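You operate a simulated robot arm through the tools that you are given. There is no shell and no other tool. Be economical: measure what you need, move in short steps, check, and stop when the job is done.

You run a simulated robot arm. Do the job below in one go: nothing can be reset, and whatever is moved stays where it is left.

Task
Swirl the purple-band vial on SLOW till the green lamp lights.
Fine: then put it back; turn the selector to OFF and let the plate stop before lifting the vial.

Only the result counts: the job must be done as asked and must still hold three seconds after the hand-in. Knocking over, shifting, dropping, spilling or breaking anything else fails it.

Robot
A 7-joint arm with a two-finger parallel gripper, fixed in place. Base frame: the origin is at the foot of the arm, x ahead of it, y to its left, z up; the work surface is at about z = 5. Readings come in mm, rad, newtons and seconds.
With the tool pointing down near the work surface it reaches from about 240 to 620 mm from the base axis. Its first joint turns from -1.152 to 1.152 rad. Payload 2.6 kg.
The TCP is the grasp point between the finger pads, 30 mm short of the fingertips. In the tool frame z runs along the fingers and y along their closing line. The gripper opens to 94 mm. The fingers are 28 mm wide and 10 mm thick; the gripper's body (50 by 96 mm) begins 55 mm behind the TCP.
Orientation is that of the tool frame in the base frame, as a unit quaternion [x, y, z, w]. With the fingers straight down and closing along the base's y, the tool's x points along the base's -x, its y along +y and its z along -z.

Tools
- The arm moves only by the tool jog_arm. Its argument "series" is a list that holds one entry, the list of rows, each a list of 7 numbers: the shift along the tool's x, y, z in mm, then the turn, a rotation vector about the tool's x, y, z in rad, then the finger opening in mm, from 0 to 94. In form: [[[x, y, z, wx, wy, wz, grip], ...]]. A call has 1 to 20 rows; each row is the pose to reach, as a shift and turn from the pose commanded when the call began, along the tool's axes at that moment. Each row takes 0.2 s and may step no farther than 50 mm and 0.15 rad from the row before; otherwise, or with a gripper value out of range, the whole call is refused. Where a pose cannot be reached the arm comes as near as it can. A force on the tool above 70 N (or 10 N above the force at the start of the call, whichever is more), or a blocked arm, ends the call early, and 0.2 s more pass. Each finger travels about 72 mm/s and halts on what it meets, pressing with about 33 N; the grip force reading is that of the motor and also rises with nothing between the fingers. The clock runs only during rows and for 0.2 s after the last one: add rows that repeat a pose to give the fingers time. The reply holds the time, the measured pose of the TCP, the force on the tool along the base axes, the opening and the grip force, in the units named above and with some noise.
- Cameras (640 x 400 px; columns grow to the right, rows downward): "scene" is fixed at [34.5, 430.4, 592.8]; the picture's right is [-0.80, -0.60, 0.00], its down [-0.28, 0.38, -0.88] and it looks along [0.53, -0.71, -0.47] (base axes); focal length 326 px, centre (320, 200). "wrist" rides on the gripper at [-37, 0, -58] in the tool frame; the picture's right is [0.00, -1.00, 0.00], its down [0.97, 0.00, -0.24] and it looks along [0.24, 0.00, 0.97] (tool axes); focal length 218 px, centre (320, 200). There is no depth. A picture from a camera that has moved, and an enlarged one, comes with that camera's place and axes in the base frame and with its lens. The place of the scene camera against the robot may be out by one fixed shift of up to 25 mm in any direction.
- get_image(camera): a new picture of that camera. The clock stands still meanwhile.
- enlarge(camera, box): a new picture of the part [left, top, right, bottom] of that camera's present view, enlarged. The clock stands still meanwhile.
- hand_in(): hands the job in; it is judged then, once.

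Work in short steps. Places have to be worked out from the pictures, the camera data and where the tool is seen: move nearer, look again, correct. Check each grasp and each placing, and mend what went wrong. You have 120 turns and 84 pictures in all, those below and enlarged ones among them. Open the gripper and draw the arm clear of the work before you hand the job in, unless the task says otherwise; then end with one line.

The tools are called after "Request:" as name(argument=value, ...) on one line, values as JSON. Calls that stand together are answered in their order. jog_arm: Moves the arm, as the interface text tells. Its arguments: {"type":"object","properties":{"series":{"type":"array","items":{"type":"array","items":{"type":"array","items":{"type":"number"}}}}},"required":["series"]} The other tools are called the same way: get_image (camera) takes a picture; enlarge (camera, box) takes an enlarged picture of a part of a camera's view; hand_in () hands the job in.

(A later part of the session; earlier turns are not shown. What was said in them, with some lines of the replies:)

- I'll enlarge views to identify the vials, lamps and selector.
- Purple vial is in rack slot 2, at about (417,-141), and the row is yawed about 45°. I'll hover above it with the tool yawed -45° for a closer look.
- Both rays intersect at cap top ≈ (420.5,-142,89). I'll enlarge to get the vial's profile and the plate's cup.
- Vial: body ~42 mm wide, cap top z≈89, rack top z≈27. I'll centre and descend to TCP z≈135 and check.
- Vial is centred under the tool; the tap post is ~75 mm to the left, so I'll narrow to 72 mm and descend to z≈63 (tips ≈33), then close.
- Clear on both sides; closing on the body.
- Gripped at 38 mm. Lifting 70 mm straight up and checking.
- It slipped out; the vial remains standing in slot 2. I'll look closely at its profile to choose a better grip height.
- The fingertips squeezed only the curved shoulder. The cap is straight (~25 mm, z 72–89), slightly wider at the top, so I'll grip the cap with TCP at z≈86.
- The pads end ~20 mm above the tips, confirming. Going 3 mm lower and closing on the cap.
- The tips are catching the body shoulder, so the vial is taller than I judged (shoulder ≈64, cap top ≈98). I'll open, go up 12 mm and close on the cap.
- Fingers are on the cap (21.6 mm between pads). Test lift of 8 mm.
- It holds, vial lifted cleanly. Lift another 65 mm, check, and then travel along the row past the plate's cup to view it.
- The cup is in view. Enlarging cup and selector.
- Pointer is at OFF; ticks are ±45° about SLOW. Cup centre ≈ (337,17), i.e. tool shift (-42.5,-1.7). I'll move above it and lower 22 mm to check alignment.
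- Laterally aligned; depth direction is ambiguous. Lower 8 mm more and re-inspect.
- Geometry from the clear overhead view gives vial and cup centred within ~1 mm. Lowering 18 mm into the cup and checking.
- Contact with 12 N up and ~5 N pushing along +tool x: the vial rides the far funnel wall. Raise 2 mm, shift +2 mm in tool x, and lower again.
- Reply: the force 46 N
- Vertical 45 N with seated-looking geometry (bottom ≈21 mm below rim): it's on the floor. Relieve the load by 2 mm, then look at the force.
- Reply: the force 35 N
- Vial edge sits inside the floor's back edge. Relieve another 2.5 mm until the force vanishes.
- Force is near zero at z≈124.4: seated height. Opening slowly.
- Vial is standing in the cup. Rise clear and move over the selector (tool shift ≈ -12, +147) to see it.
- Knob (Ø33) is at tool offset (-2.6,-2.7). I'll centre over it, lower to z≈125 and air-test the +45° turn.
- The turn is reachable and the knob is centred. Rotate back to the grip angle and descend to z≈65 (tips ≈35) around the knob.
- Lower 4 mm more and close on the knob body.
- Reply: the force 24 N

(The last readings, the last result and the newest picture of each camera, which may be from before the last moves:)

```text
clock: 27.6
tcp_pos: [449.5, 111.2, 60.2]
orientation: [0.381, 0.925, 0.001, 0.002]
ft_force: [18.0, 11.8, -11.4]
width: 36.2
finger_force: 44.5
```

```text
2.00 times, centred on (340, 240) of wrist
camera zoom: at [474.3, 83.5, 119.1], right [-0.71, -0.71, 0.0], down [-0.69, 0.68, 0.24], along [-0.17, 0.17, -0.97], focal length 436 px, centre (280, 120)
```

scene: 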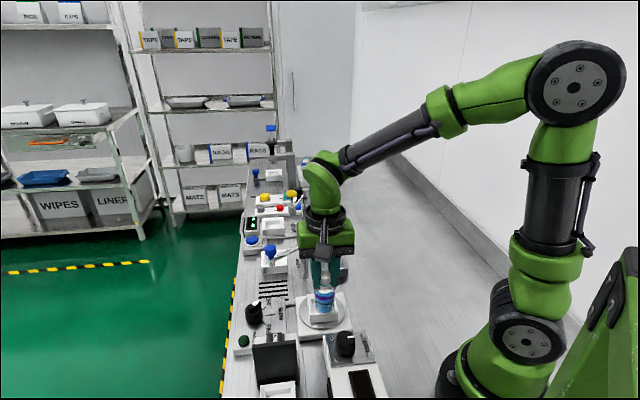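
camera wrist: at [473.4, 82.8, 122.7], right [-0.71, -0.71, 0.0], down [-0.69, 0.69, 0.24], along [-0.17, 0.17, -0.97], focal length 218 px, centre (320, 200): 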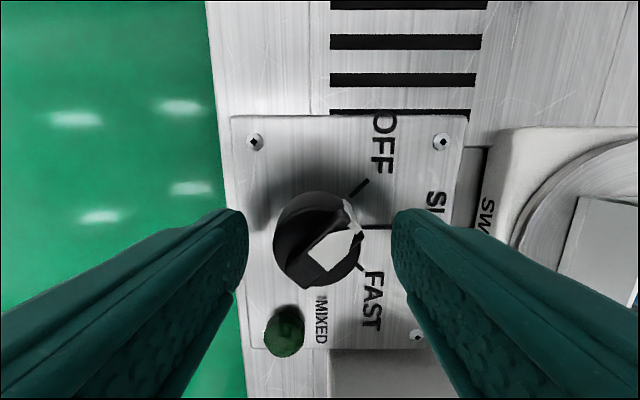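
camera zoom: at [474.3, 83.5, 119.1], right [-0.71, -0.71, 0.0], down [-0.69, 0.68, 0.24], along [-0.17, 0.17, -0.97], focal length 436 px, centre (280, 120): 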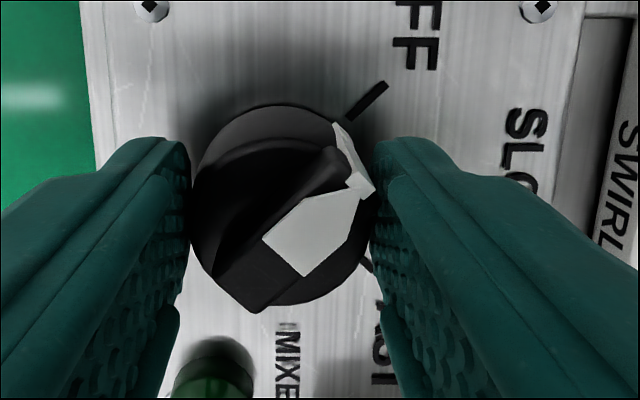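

Gripped at 36 mm with a side force along +y; shift +1.5 mm to centre, then turn +45° to SLOW.

Request:
jog_arm(series=[[[0, 1.5, 0, 0, 0, 0, 20], [0, 1.5, 0, 0, 0, 0.14, 20], [0, 1.5, 0, 0, 0, 0.28, 20], [0, 1.5, 0, 0, 0, 0.42, 20], [0, 1.5, 0, 0, 0, 0.56, 20], [0, 1.5, 0, 0, 0, 0.69, 20], [0, 1.5, 0, 0, 0, 0.785, 20]]])

Request:
get_image(camera="wrist")

Request:
enlarge(camera="scene", box=[215, 260, 365, 360])

```text
clock: 29.2
tcp_pos: [448.3, 110.6, 59.8]
orientation: [0.709, 0.705, -0.002, -0.002]
ft_force: [-27.8, -4.6, 27.8]
width: 36.1
finger_force: 44.5
```

```text
37 pictures are left
camera wrist: at [447.0, 72.0, 119.1], right [-1.0, 0.01, 0.01], down [0.01, 0.97, 0.24], along [0.0, 0.24, -0.97], focal length 218 px, centre (320, 200)
```

wrist: 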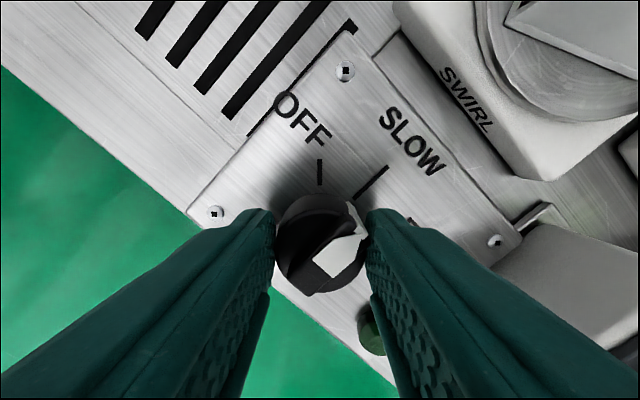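

```text
4.00 times, centred on (290, 310) of scene
camera zoom: at [34.3, 430.3, 592.8], right [-0.8, -0.6, 0.0], down [-0.28, 0.38, -0.88], along [0.53, -0.71, -0.47], focal length 1302 px, centre (440, -240)
```

zoom: 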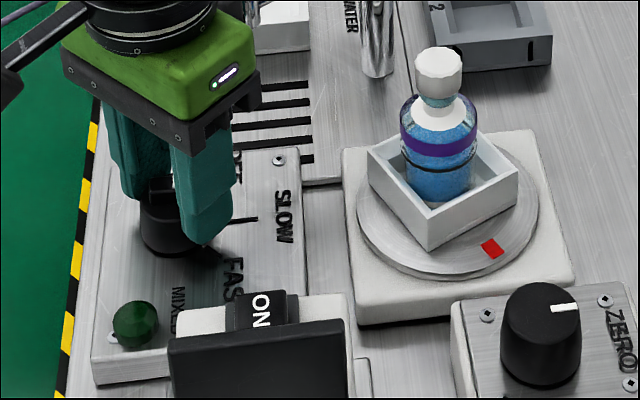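

The plate is turning (red mark moved) and the pointer is at SLOW. Hold, ease the side force by 1 mm, and watch the lamp.

Request:
jog_arm(series=[[[0, -0.8, 0, 0, 0, 0, 20], [0, -0.8, 0, 0, 0, 0, 20], [0, -0.8, 0, 0, 0, 0, 20], [0, -0.8, 0, 0, 0, 0, 20], [0, -0.8, 0, 0, 0, 0, 20], [0, -0.8, 0, 0, 0, 0, 20]]])

Request:
enlarge(camera="scene", box=[215, 260, 365, 360])

Request:
enlarge(camera="wrist", box=[240, 140, 440, 340])

```text
clock: 30.6
tcp_pos: [447.4, 109.3, 60.6]
orientation: [0.708, 0.706, -0.002, -0.002]
ft_force: [-29.7, -14.7, 37.7]
width: 36.3
finger_force: 45.1
```

```text
4.00 times, centred on (290, 310) of scene
camera zoom: at [34.3, 430.3, 592.8], right [-0.8, -0.6, 0.0], down [-0.28, 0.38, -0.88], along [0.53, -0.71, -0.47], focal length 1302 px, centre (440, -240)
```

zoom: 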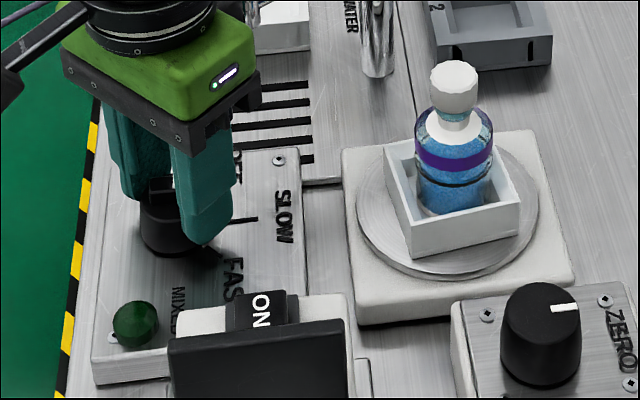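

```text
2.00 times, centred on (340, 240) of wrist
camera zoom: at [447.0, 72.1, 119.0], right [-1.0, 0.0, 0.0], down [0.01, 0.97, 0.24], along [0.0, 0.24, -0.97], focal length 436 px, centre (280, 120)
```

zoom: 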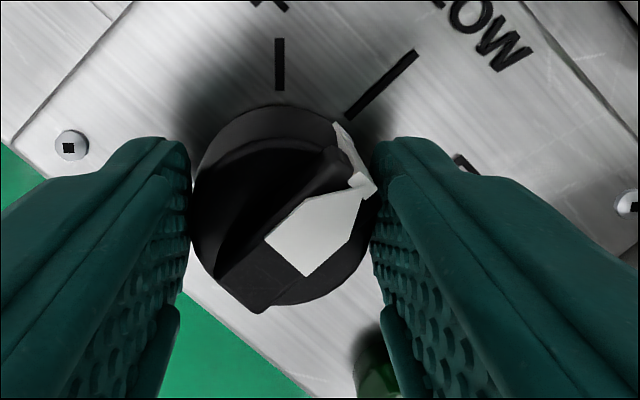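

Pointer aligned with SLOW, vial rotating, lamp still dark. Ease upward 1 mm and keep waiting.

Request:
jog_arm(series=[[[0, 0, -1, 0, 0, 0, 20], [0, 0, -1, 0, 0, 0, 20], [0, 0, -1, 0, 0, 0, 20], [0, 0, -1, 0, 0, 0, 20], [0, 0, -1, 0, 0, 0, 20], [0, 0, -1, 0, 0, 0, 20], [0, 0, -1, 0, 0, 0, 20], [0, 0, -1, 0, 0, 0, 20]]])

Request:
enlarge(camera="scene", box=[215, 260, 365, 360])

```text
clock: 32.4
tcp_pos: [447.8, 109.9, 61.1]
orientation: [0.708, 0.707, -0.001, -0.001]
ft_force: [-18.3, -11.5, 5.1]
width: 36.3
finger_force: 45.0
```

```text
4.00 times, centred on (290, 310) of scene
camera zoom: at [34.4, 430.4, 592.8], right [-0.8, -0.6, 0.0], down [-0.28, 0.38, -0.88], along [0.53, -0.71, -0.47], focal length 1302 px, centre (440, -240)
```

zoom: 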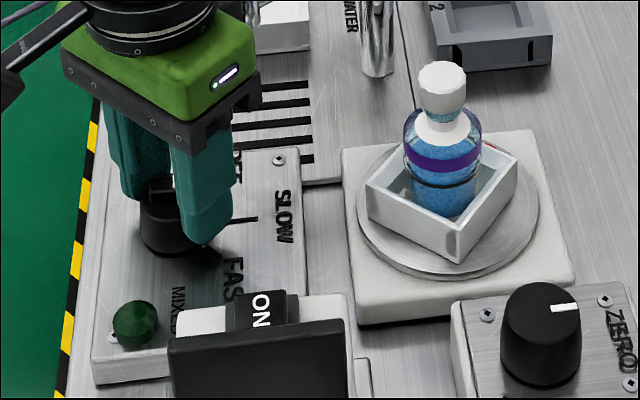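

Still mixing, lamp dark. Waiting 2 s more.

Request:
jog_arm(series=[[[0, 0, 0, 0, 0, 0, 20], [0, 0, 0, 0, 0, 0, 20], [0, 0, 0, 0, 0, 0, 20], [0, 0, 0, 0, 0, 0, 20], [0, 0, 0, 0, 0, 0, 20], [0, 0, 0, 0, 0, 0, 20], [0, 0, 0, 0, 0, 0, 20], [0, 0, 0, 0, 0, 0, 20], [0, 0, 0, 0, 0, 0, 20]]])

Request:
enlarge(camera="scene", box=[215, 260, 365, 360])

```text
clock: 34.4
tcp_pos: [446.9, 109.7, 61.0]
orientation: [0.707, 0.707, -0.001, -0.001]
ft_force: [-16.4, -8.1, -2.3]
width: 36.2
finger_force: 44.8
```

```text
4.00 times, centred on (290, 310) of scene
camera zoom: at [34.5, 430.4, 592.8], right [-0.8, -0.6, 0.0], down [-0.28, 0.38, -0.88], along [0.53, -0.71, -0.47], focal length 1302 px, centre (440, -240)
```

zoom: 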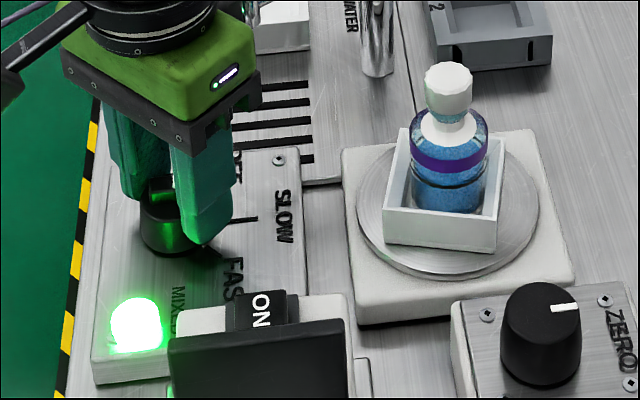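

The green lamp is lit. Turn the selector back -45° to OFF now.

Request:
jog_arm(series=[[[0, 0, 0, 0, 0, -0.15, 20], [0, 0, 0, 0, 0, -0.3, 20], [0, 0, 0, 0, 0, -0.45, 20], [0, 0, 0, 0, 0, -0.6, 20], [0, 0, 0, 0, 0, -0.72, 20], [0, 0, 0, 0, 0, -0.8, 20]]])

Request:
enlarge(camera="wrist", box=[240, 140, 440, 340])

Request:
enlarge(camera="scene", box=[215, 260, 365, 360])

```text
clock: 35.8
tcp_pos: [449.3, 110.2, 61.9]
orientation: [0.374, 0.927, 0.0, 0.0]
ft_force: [6.4, 3.3, -25.0]
width: 36.2
finger_force: 44.9
```

```text
2.00 times, centred on (340, 240) of wrist
camera zoom: at [474.8, 84.1, 119.4], right [-0.69, -0.72, 0.0], down [-0.7, 0.67, 0.24], along [-0.17, 0.17, -0.97], focal length 436 px, centre (280, 120)
```

zoom: 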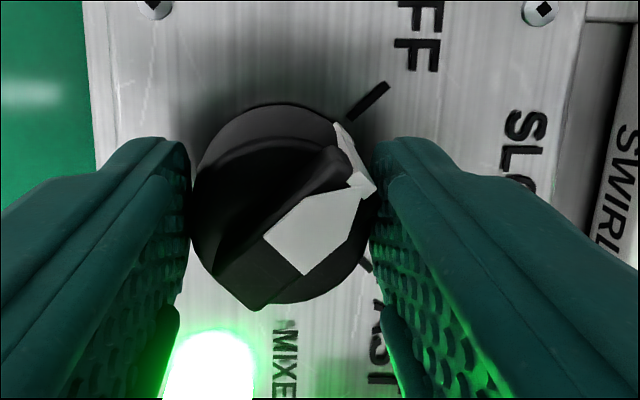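

```text
4.00 times, centred on (290, 310) of scene
camera zoom: at [34.6, 430.4, 592.7], right [-0.8, -0.6, 0.0], down [-0.28, 0.38, -0.88], along [0.53, -0.71, -0.47], focal length 1302 px, centre (440, -240)
```

zoom: 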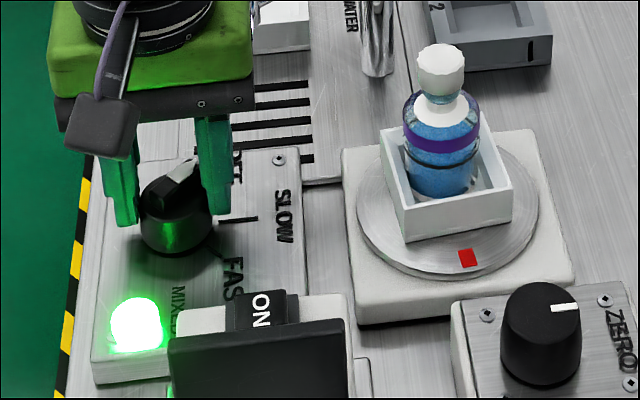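

Selector is at OFF. Release, rise clear, and watch whether the plate stops.

Request:
jog_arm(series=[[[0, 0, 0, 0, 0, 0, 32], [0, 0, 0, 0, 0, 0, 46], [0, 0, 0, 0, 0, 0, 60], [0, 0, 0, 0, 0, 0, 60], [0, 0, -25, 0, 0, 0.015, 60], [0, 0, -60, 0, 0, 0.015, 60], [0, 0, -100, 0, 0, 0.015, 60], [0, 0, -137, 0, 0, 0.015, 60], [0, 0, -137, 0, 0, 0.015, 60]]])

Request:
get_image(camera="wrist")

Request:
enlarge(camera="scene", box=[215, 260, 365, 360])

```text
clock: 37.8
tcp_pos: [451.2, 109.4, 197.1]
orientation: [0.383, 0.924, 0.001, 0.0]
ft_force: [-0.2, 1.0, -0.1]
width: 60.1
finger_force: 0.0
```

```text
29 pictures are left
camera wrist: at [475.1, 81.9, 255.9], right [-0.71, -0.71, 0.0], down [-0.69, 0.69, 0.24], along [-0.17, 0.17, -0.97], focal length 218 px, centre (320, 200)
```

wrist: 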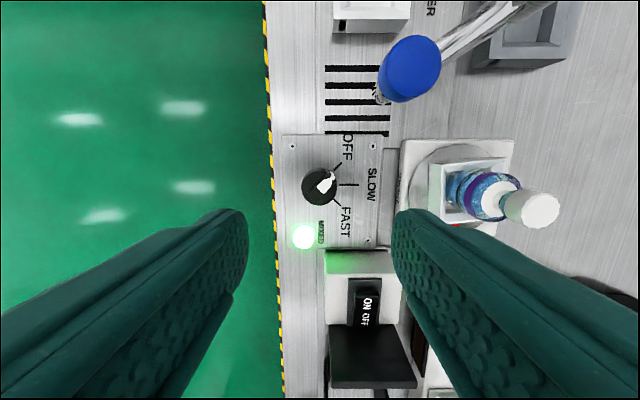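

```text
4.00 times, centred on (290, 310) of scene
camera zoom: at [34.4, 430.4, 592.8], right [-0.8, -0.6, 0.0], down [-0.28, 0.38, -0.88], along [0.53, -0.71, -0.47], focal length 1302 px, centre (440, -240)
```

zoom: 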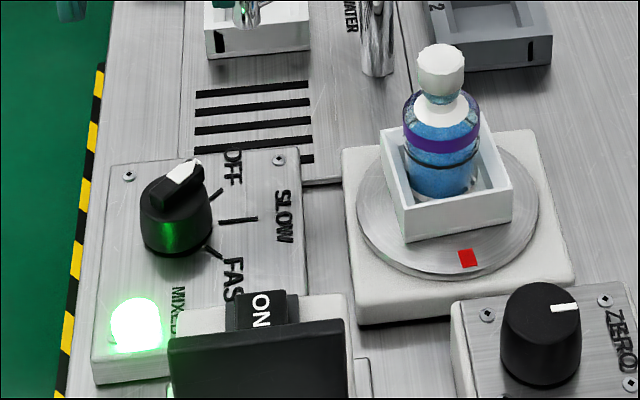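

The plate has stopped (red mark unchanged in two views). Move back near the cup, offset +35 mm in tool x, to locate the cap from above.

Request:
jog_arm(series=[[[10, -40, 0, 0, 0, 0, 60], [20, -80, 0, 0, 0, 0, 60], [30, -120, 0, 0, 0, 0, 60], [40, -145.2, 0, 0, 0, 0, 60], [40, -145.2, 0, 0, 0, 0, 60]]])

Request:
get_image(camera="wrist")

Request:
enlarge(camera="scene", box=[285, 250, 365, 340])

```text
clock: 39.0
tcp_pos: [316.9, 35.8, 200.7]
orientation: [0.382, 0.924, 0.0, 0.0]
ft_force: [-0.3, -0.7, 0.2]
width: 60.1
finger_force: 0.1
```

```text
27 pictures are left
camera wrist: at [341.7, 8.8, 258.8], right [-0.71, -0.71, 0.0], down [-0.69, 0.69, 0.24], along [-0.17, 0.17, -0.97], focal length 218 px, centre (320, 200)
```

wrist: 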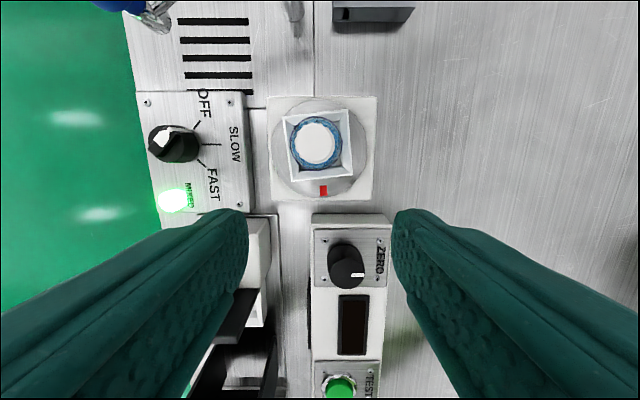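

```text
4.44 times, centred on (325, 295) of scene
camera zoom: at [34.4, 430.4, 592.8], right [-0.8, -0.6, 0.0], down [-0.28, 0.38, -0.88], along [0.53, -0.71, -0.47], focal length 1447 px, centre (298, -222)
```

zoom: 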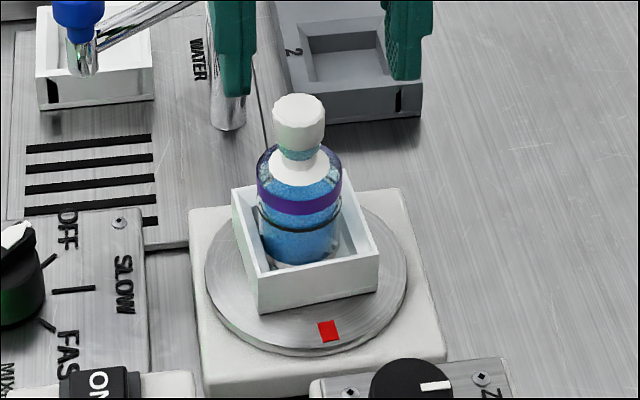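

Request:
enlarge(camera="wrist", box=[265, 90, 375, 200])

```text
3.64 times, centred on (320, 145) of wrist
camera zoom: at [341.7, 8.8, 258.8], right [-0.71, -0.71, 0.0], down [-0.69, 0.69, 0.24], along [-0.17, 0.17, -0.97], focal length 794 px, centre (320, 400)
```

zoom: 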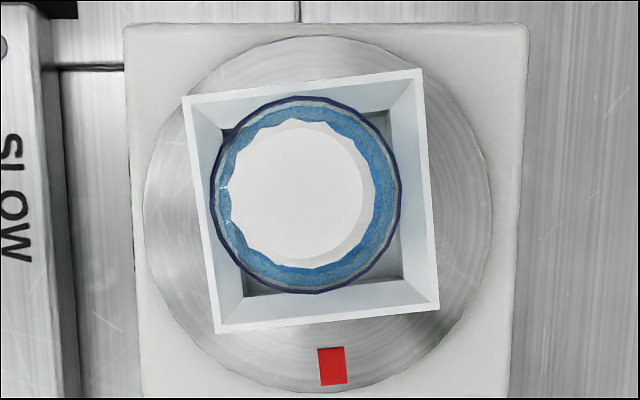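

Cap centre is at tool offset (-38.5,+4.0), standing upright. Move over it, descend to the same grip height (z≈124.4) and close on the cap.

Request:
jog_arm(series=[[[-38.5, 4, 0, 0, 0, 0, 60], [-38.5, 4, 25, 0, 0, 0, 60], [-38.5, 4, 50, 0, 0, 0, 60], [-38.5, 4, 65, 0, 0, 0, 60], [-38.5, 4, 74.5, 0, 0, 0, 60], [-38.5, 4, 74.5, 0, 0, 0, 60]]])

Request:
get_image(camera="wrist")

Request:
enlarge(camera="scene", box=[285, 250, 365, 340])

```text
clock: 40.4
tcp_pos: [348.9, 12.3, 123.4]
orientation: [0.382, 0.924, 0.001, 0.0]
ft_force: [1.1, -0.5, 0.4]
width: 60.2
finger_force: 0.1
```

```text
24 pictures are left
camera wrist: at [373.6, -15.4, 181.7], right [-0.71, -0.71, 0.0], down [-0.69, 0.69, 0.24], along [-0.17, 0.17, -0.97], focal length 218 px, centre (320, 200)
```

wrist: 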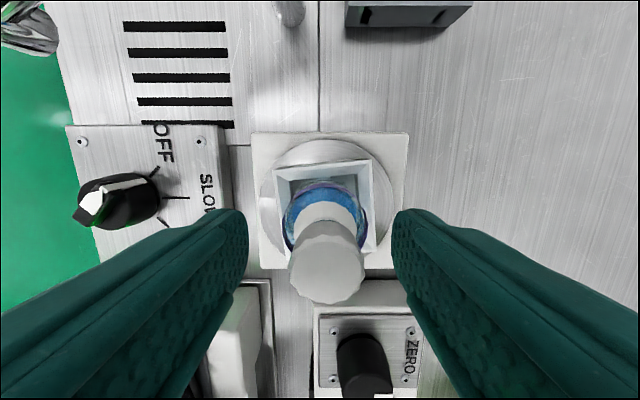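

```text
4.44 times, centred on (325, 295) of scene
camera zoom: at [34.5, 430.4, 592.8], right [-0.8, -0.6, 0.0], down [-0.28, 0.38, -0.88], along [0.53, -0.71, -0.47], focal length 1447 px, centre (298, -222)
```

zoom: 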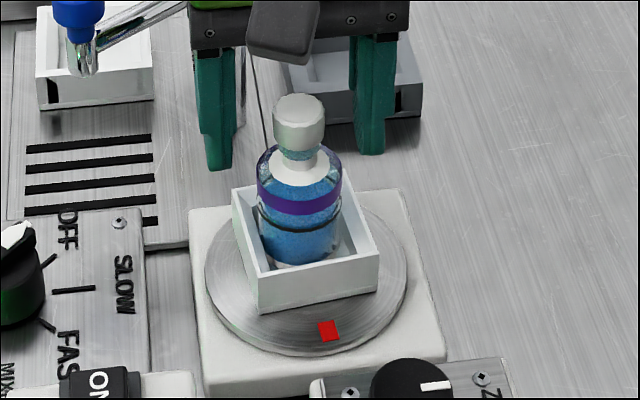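

Cap sits ~2 mm to the right of finger centre; shift y -2 and close.

Request:
jog_arm(series=[[[0, -2, 0, 0, 0, 0, 48], [0, -2, 0, 0, 0, 0, 36], [0, -2, 0, 0, 0, 0, 24], [0, -2, 0, 0, 0, 0, 14], [0, -2, 0, 0, 0, 0, 14], [0, -2, 0, 0, 0, 0, 14]]])

Request:
get_image(camera="wrist")

```text
clock: 41.8
tcp_pos: [346.7, 10.0, 123.4]
orientation: [0.382, 0.924, 0.001, 0.0]
ft_force: [0.1, 0.4, 0.2]
width: 21.4
finger_force: 33.2
```

```text
22 pictures are left
camera wrist: at [371.9, -16.9, 181.8], right [-0.71, -0.71, 0.0], down [-0.69, 0.69, 0.24], along [-0.17, 0.17, -0.97], focal length 218 px, centre (320, 200)
```

wrist: 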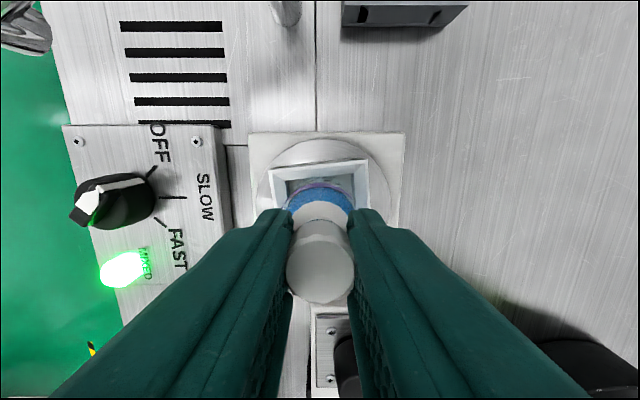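

Same cap position in the grip as before, so the rack target is the original grip pose: tool shift (-157,-53.4). Test lift first.

Request:
jog_arm(series=[[[0, 0, -3, 0, 0, 0, 14], [0, 0, -8, 0, 0, 0, 14], [0, 0, -20, 0, 0, 0, 14], [0, 0, -35, 0, 0, 0, 14], [0, 0, -48, 0, 0, 0, 14], [0, 0, -48, 0, 0, 0, 14]]])

Request:
enlarge(camera="scene", box=[265, 230, 365, 340])

```text
clock: 43.2
tcp_pos: [347.2, 10.6, 173.3]
orientation: [0.382, 0.924, 0.0, 0.0]
ft_force: [0.0, 0.4, 0.0]
width: 21.2
finger_force: 32.9
```

```text
3.64 times, centred on (315, 285) of scene
camera zoom: at [34.5, 430.4, 592.8], right [-0.8, -0.6, 0.0], down [-0.28, 0.38, -0.88], along [0.53, -0.71, -0.47], focal length 1184 px, centre (338, -109)
```

zoom: 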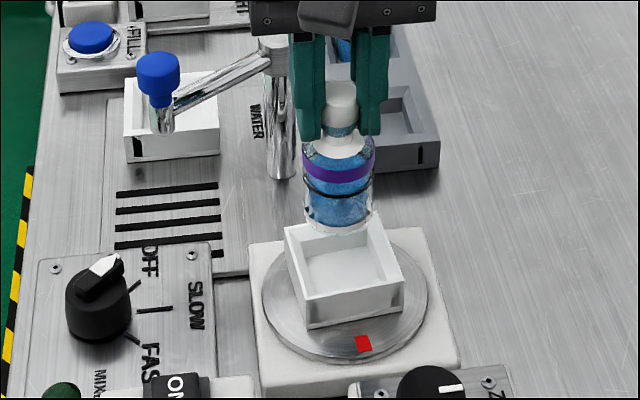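

Vial is held and clear of the cup. Travel back over slot 2, keeping away from the tap post.

Request:
jog_arm(series=[[[-10, -20, 0, 0, 0, 0, 14], [-25, -40, 0, 0, 0, 0, 14], [-45, -53.4, 0, 0, 0, 0, 14], [-75, -53.4, 0, 0, 0, 0, 14], [-105, -53.4, 0, 0, 0, 0, 14], [-135, -53.4, 0, 0, 0, 0, 14], [-157, -53.4, 0, 0, 0, 0, 14], [-157, -53.4, 0, 0, 0, 0, 14], [-157, -53.4, 15, 0, 0, 0, 14], [-157, -53.4, 30, 0, 0, 0, 14], [-157, -53.4, 30, 0, 0, 0, 14]]])

Request:
enlarge(camera="scene", box=[290, 200, 370, 290])

Request:
enlarge(camera="wrist", box=[240, 120, 400, 280])

```text
clock: 45.6
tcp_pos: [420.8, -140.9, 141.4]
orientation: [0.382, 0.924, -0.001, 0.0]
ft_force: [0.3, -0.7, -0.7]
width: 21.5
finger_force: 33.0
```

```text
4.44 times, centred on (330, 245) of scene
camera zoom: at [34.5, 430.4, 592.8], right [-0.8, -0.6, 0.0], down [-0.28, 0.38, -0.88], along [0.53, -0.71, -0.47], focal length 1447 px, centre (276, 0)
```

zoom: 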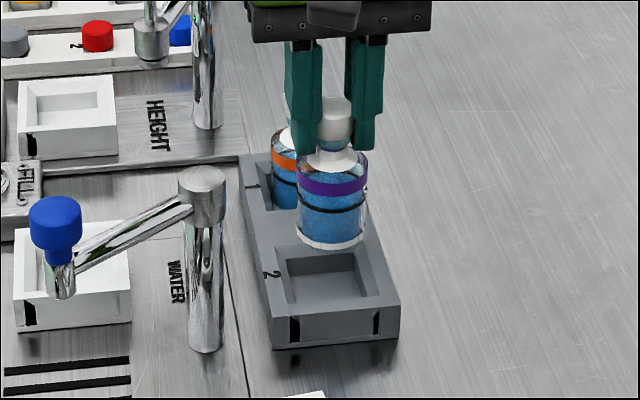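

```text
2.50 times, centred on (320, 200) of wrist
camera zoom: at [445.1, -167.4, 200.1], right [-0.71, -0.71, 0.0], down [-0.69, 0.69, 0.24], along [-0.17, 0.17, -0.97], focal length 546 px, centre (320, 200)
```

zoom: 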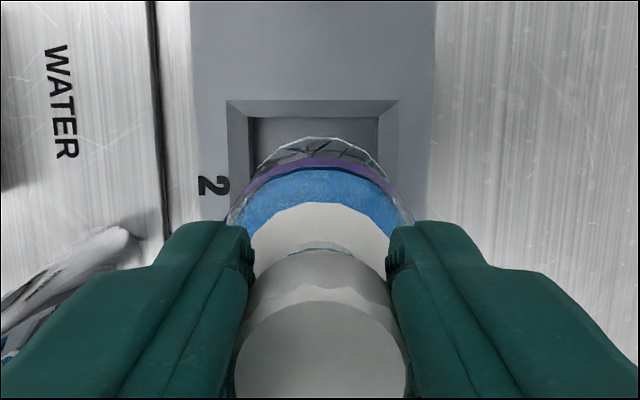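

Held well. The pocket centre appears ~2 mm toward +tool y of the vial, x is matched. Shift y +2 and lower to just above seating.

Request:
jog_arm(series=[[[0, 2, 0, 0, 0, 0, 14], [0, 2, 12, 0, 0, 0, 14], [0, 2, 24, 0, 0, 0, 14], [0, 2, 34, 0, 0, 0, 14], [0, 2, 39, 0, 0, 0, 14]]])

Request:
enlarge(camera="scene", box=[312, 222, 352, 282])

```text
clock: 46.8
tcp_pos: [421.2, -138.2, 102.3]
orientation: [0.383, 0.924, 0.001, 0.0]
ft_force: [-0.7, -0.1, -0.7]
width: 21.2
finger_force: 33.6
```

```text
6.67 times, centred on (332, 252) of scene
camera zoom: at [34.5, 430.4, 592.8], right [-0.8, -0.6, 0.0], down [-0.28, 0.38, -0.88], along [0.53, -0.71, -0.47], focal length 2170 px, centre (240, -147)
```

zoom: 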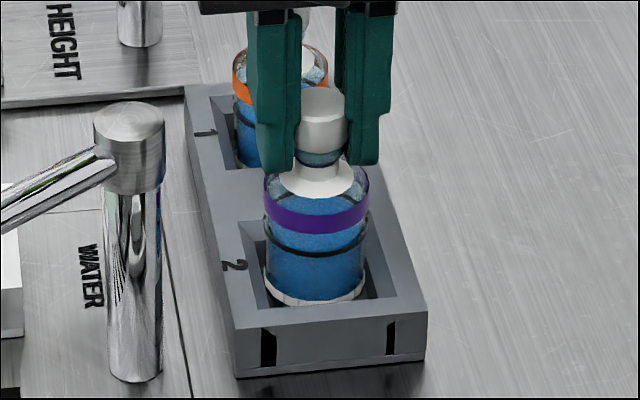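

In the pocket with no contact force. Lower the last 6 mm gently.

Request:
jog_arm(series=[[[0, -0.5, 2, 0, 0, 0, 14], [0, -0.5, 4, 0, 0, 0, 14], [0, -0.5, 5.5, 0, 0, 0, 14]]])

```text
clock: 47.6
tcp_pos: [421.6, -138.0, 97.8]
orientation: [0.382, 0.924, 0.0, 0.0]
ft_force: [0.5, 0.2, -0.4]
width: 21.9
finger_force: 33.1
```

Request:
jog_arm(series=[[[0, 0, 0.7, 0, 0, 0, 14], [0, 0, 1.4, 0, 0, 0, 14]]])

Request:
enlarge(camera="scene", box=[312, 222, 352, 282])

```text
clock: 48.2
tcp_pos: [420.5, -137.9, 95.7]
orientation: [0.382, 0.924, 0.0, 0.0]
ft_force: [-0.4, 0.7, 1.7]
width: 21.7
finger_force: 33.1
```

```text
6.67 times, centred on (332, 252) of scene
camera zoom: at [34.4, 430.4, 592.8], right [-0.8, -0.6, 0.0], down [-0.28, 0.38, -0.88], along [0.53, -0.71, -0.47], focal length 2170 px, centre (240, -147)
```

zoom: 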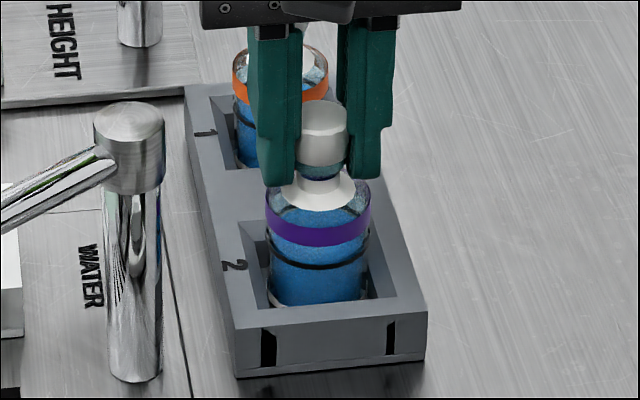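

Force just begins (1.7 N) and the vial sits at its original height: seated. Open and rise clear.

Request:
jog_arm(series=[[[0, 0, 0, 0, 0, 0, 24], [0, 0, 0, 0, 0, 0, 34], [0, 0, 0, 0, 0, 0, 48], [0, 0, 0, 0, 0, 0, 54], [0, 0, 0, 0, 0, 0, 54], [0, 0, -20, 0, 0, 0, 54], [0, 0, -60, 0, 0, 0, 54], [0, 0, -100, 0, 0, 0, 54], [0, 0, -150, 0, 0, 0, 54], [0, 0, -180, 0, 0, 0, 54], [0, 0, -180, 0, 0, 0, 54]]])

Request:
get_image(camera="scene")

Request:
enlarge(camera="scene", box=[225, 200, 375, 350])

Request:
get_image(camera="wrist")

```text
clock: 50.6
tcp_pos: [419.7, -137.8, 275.5]
orientation: [0.383, 0.924, 0.001, 0.0]
ft_force: [-0.7, -0.4, 0.3]
width: 53.9
finger_force: 0.0
```

```text
16 pictures are left
```

scene: 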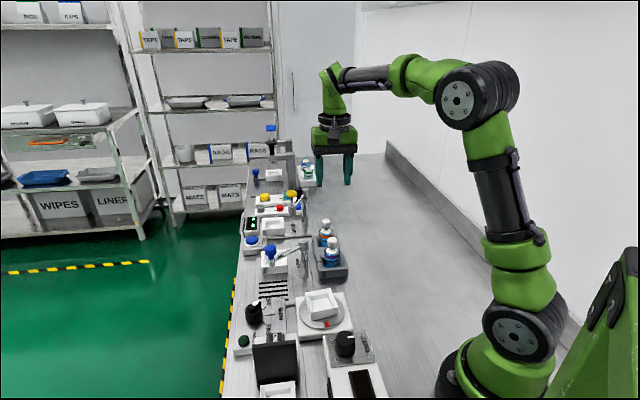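

```text
2.67 times, centred on (300, 275) of scene
camera zoom: at [34.4, 430.4, 592.8], right [-0.8, -0.6, 0.0], down [-0.28, 0.38, -0.88], along [0.53, -0.71, -0.47], focal length 868 px, centre (373, 0)
```

zoom: 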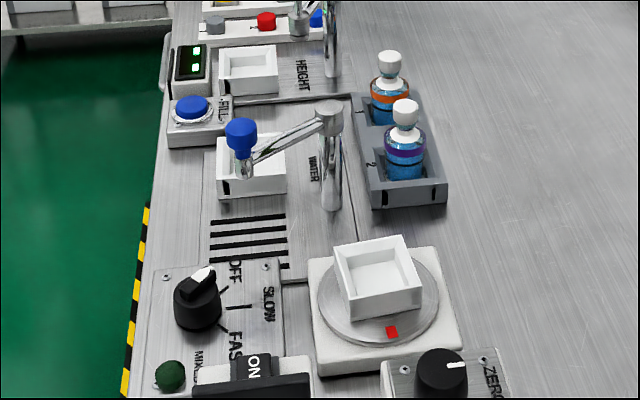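

```text
14 pictures are left
camera wrist: at [445.2, -164.7, 334.8], right [-0.71, -0.71, 0.0], down [-0.69, 0.69, 0.24], along [-0.17, 0.17, -0.97], focal length 218 px, centre (320, 200)
```

wrist: 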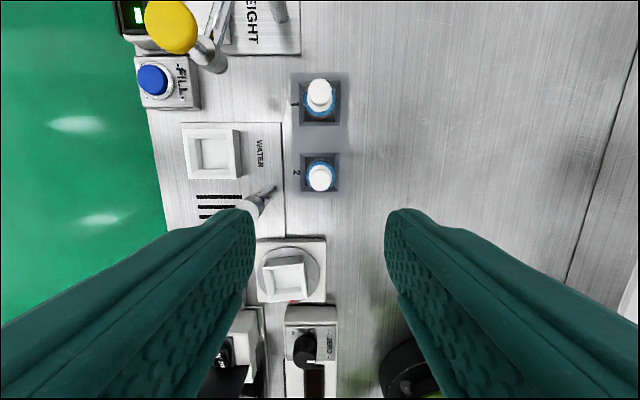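

The vial is upright in slot 2, the selector is at OFF, the plate has stopped and the arm is clear with the gripper open. I'm handing in.

Request:
hand_in()

```text
The job is handed in.
```

The purple-band vial was swirled on SLOW until the green lamp lit. I then turned the selector to OFF, let the plate stop, and put the vial back upright in slot 2; the job is handed in.
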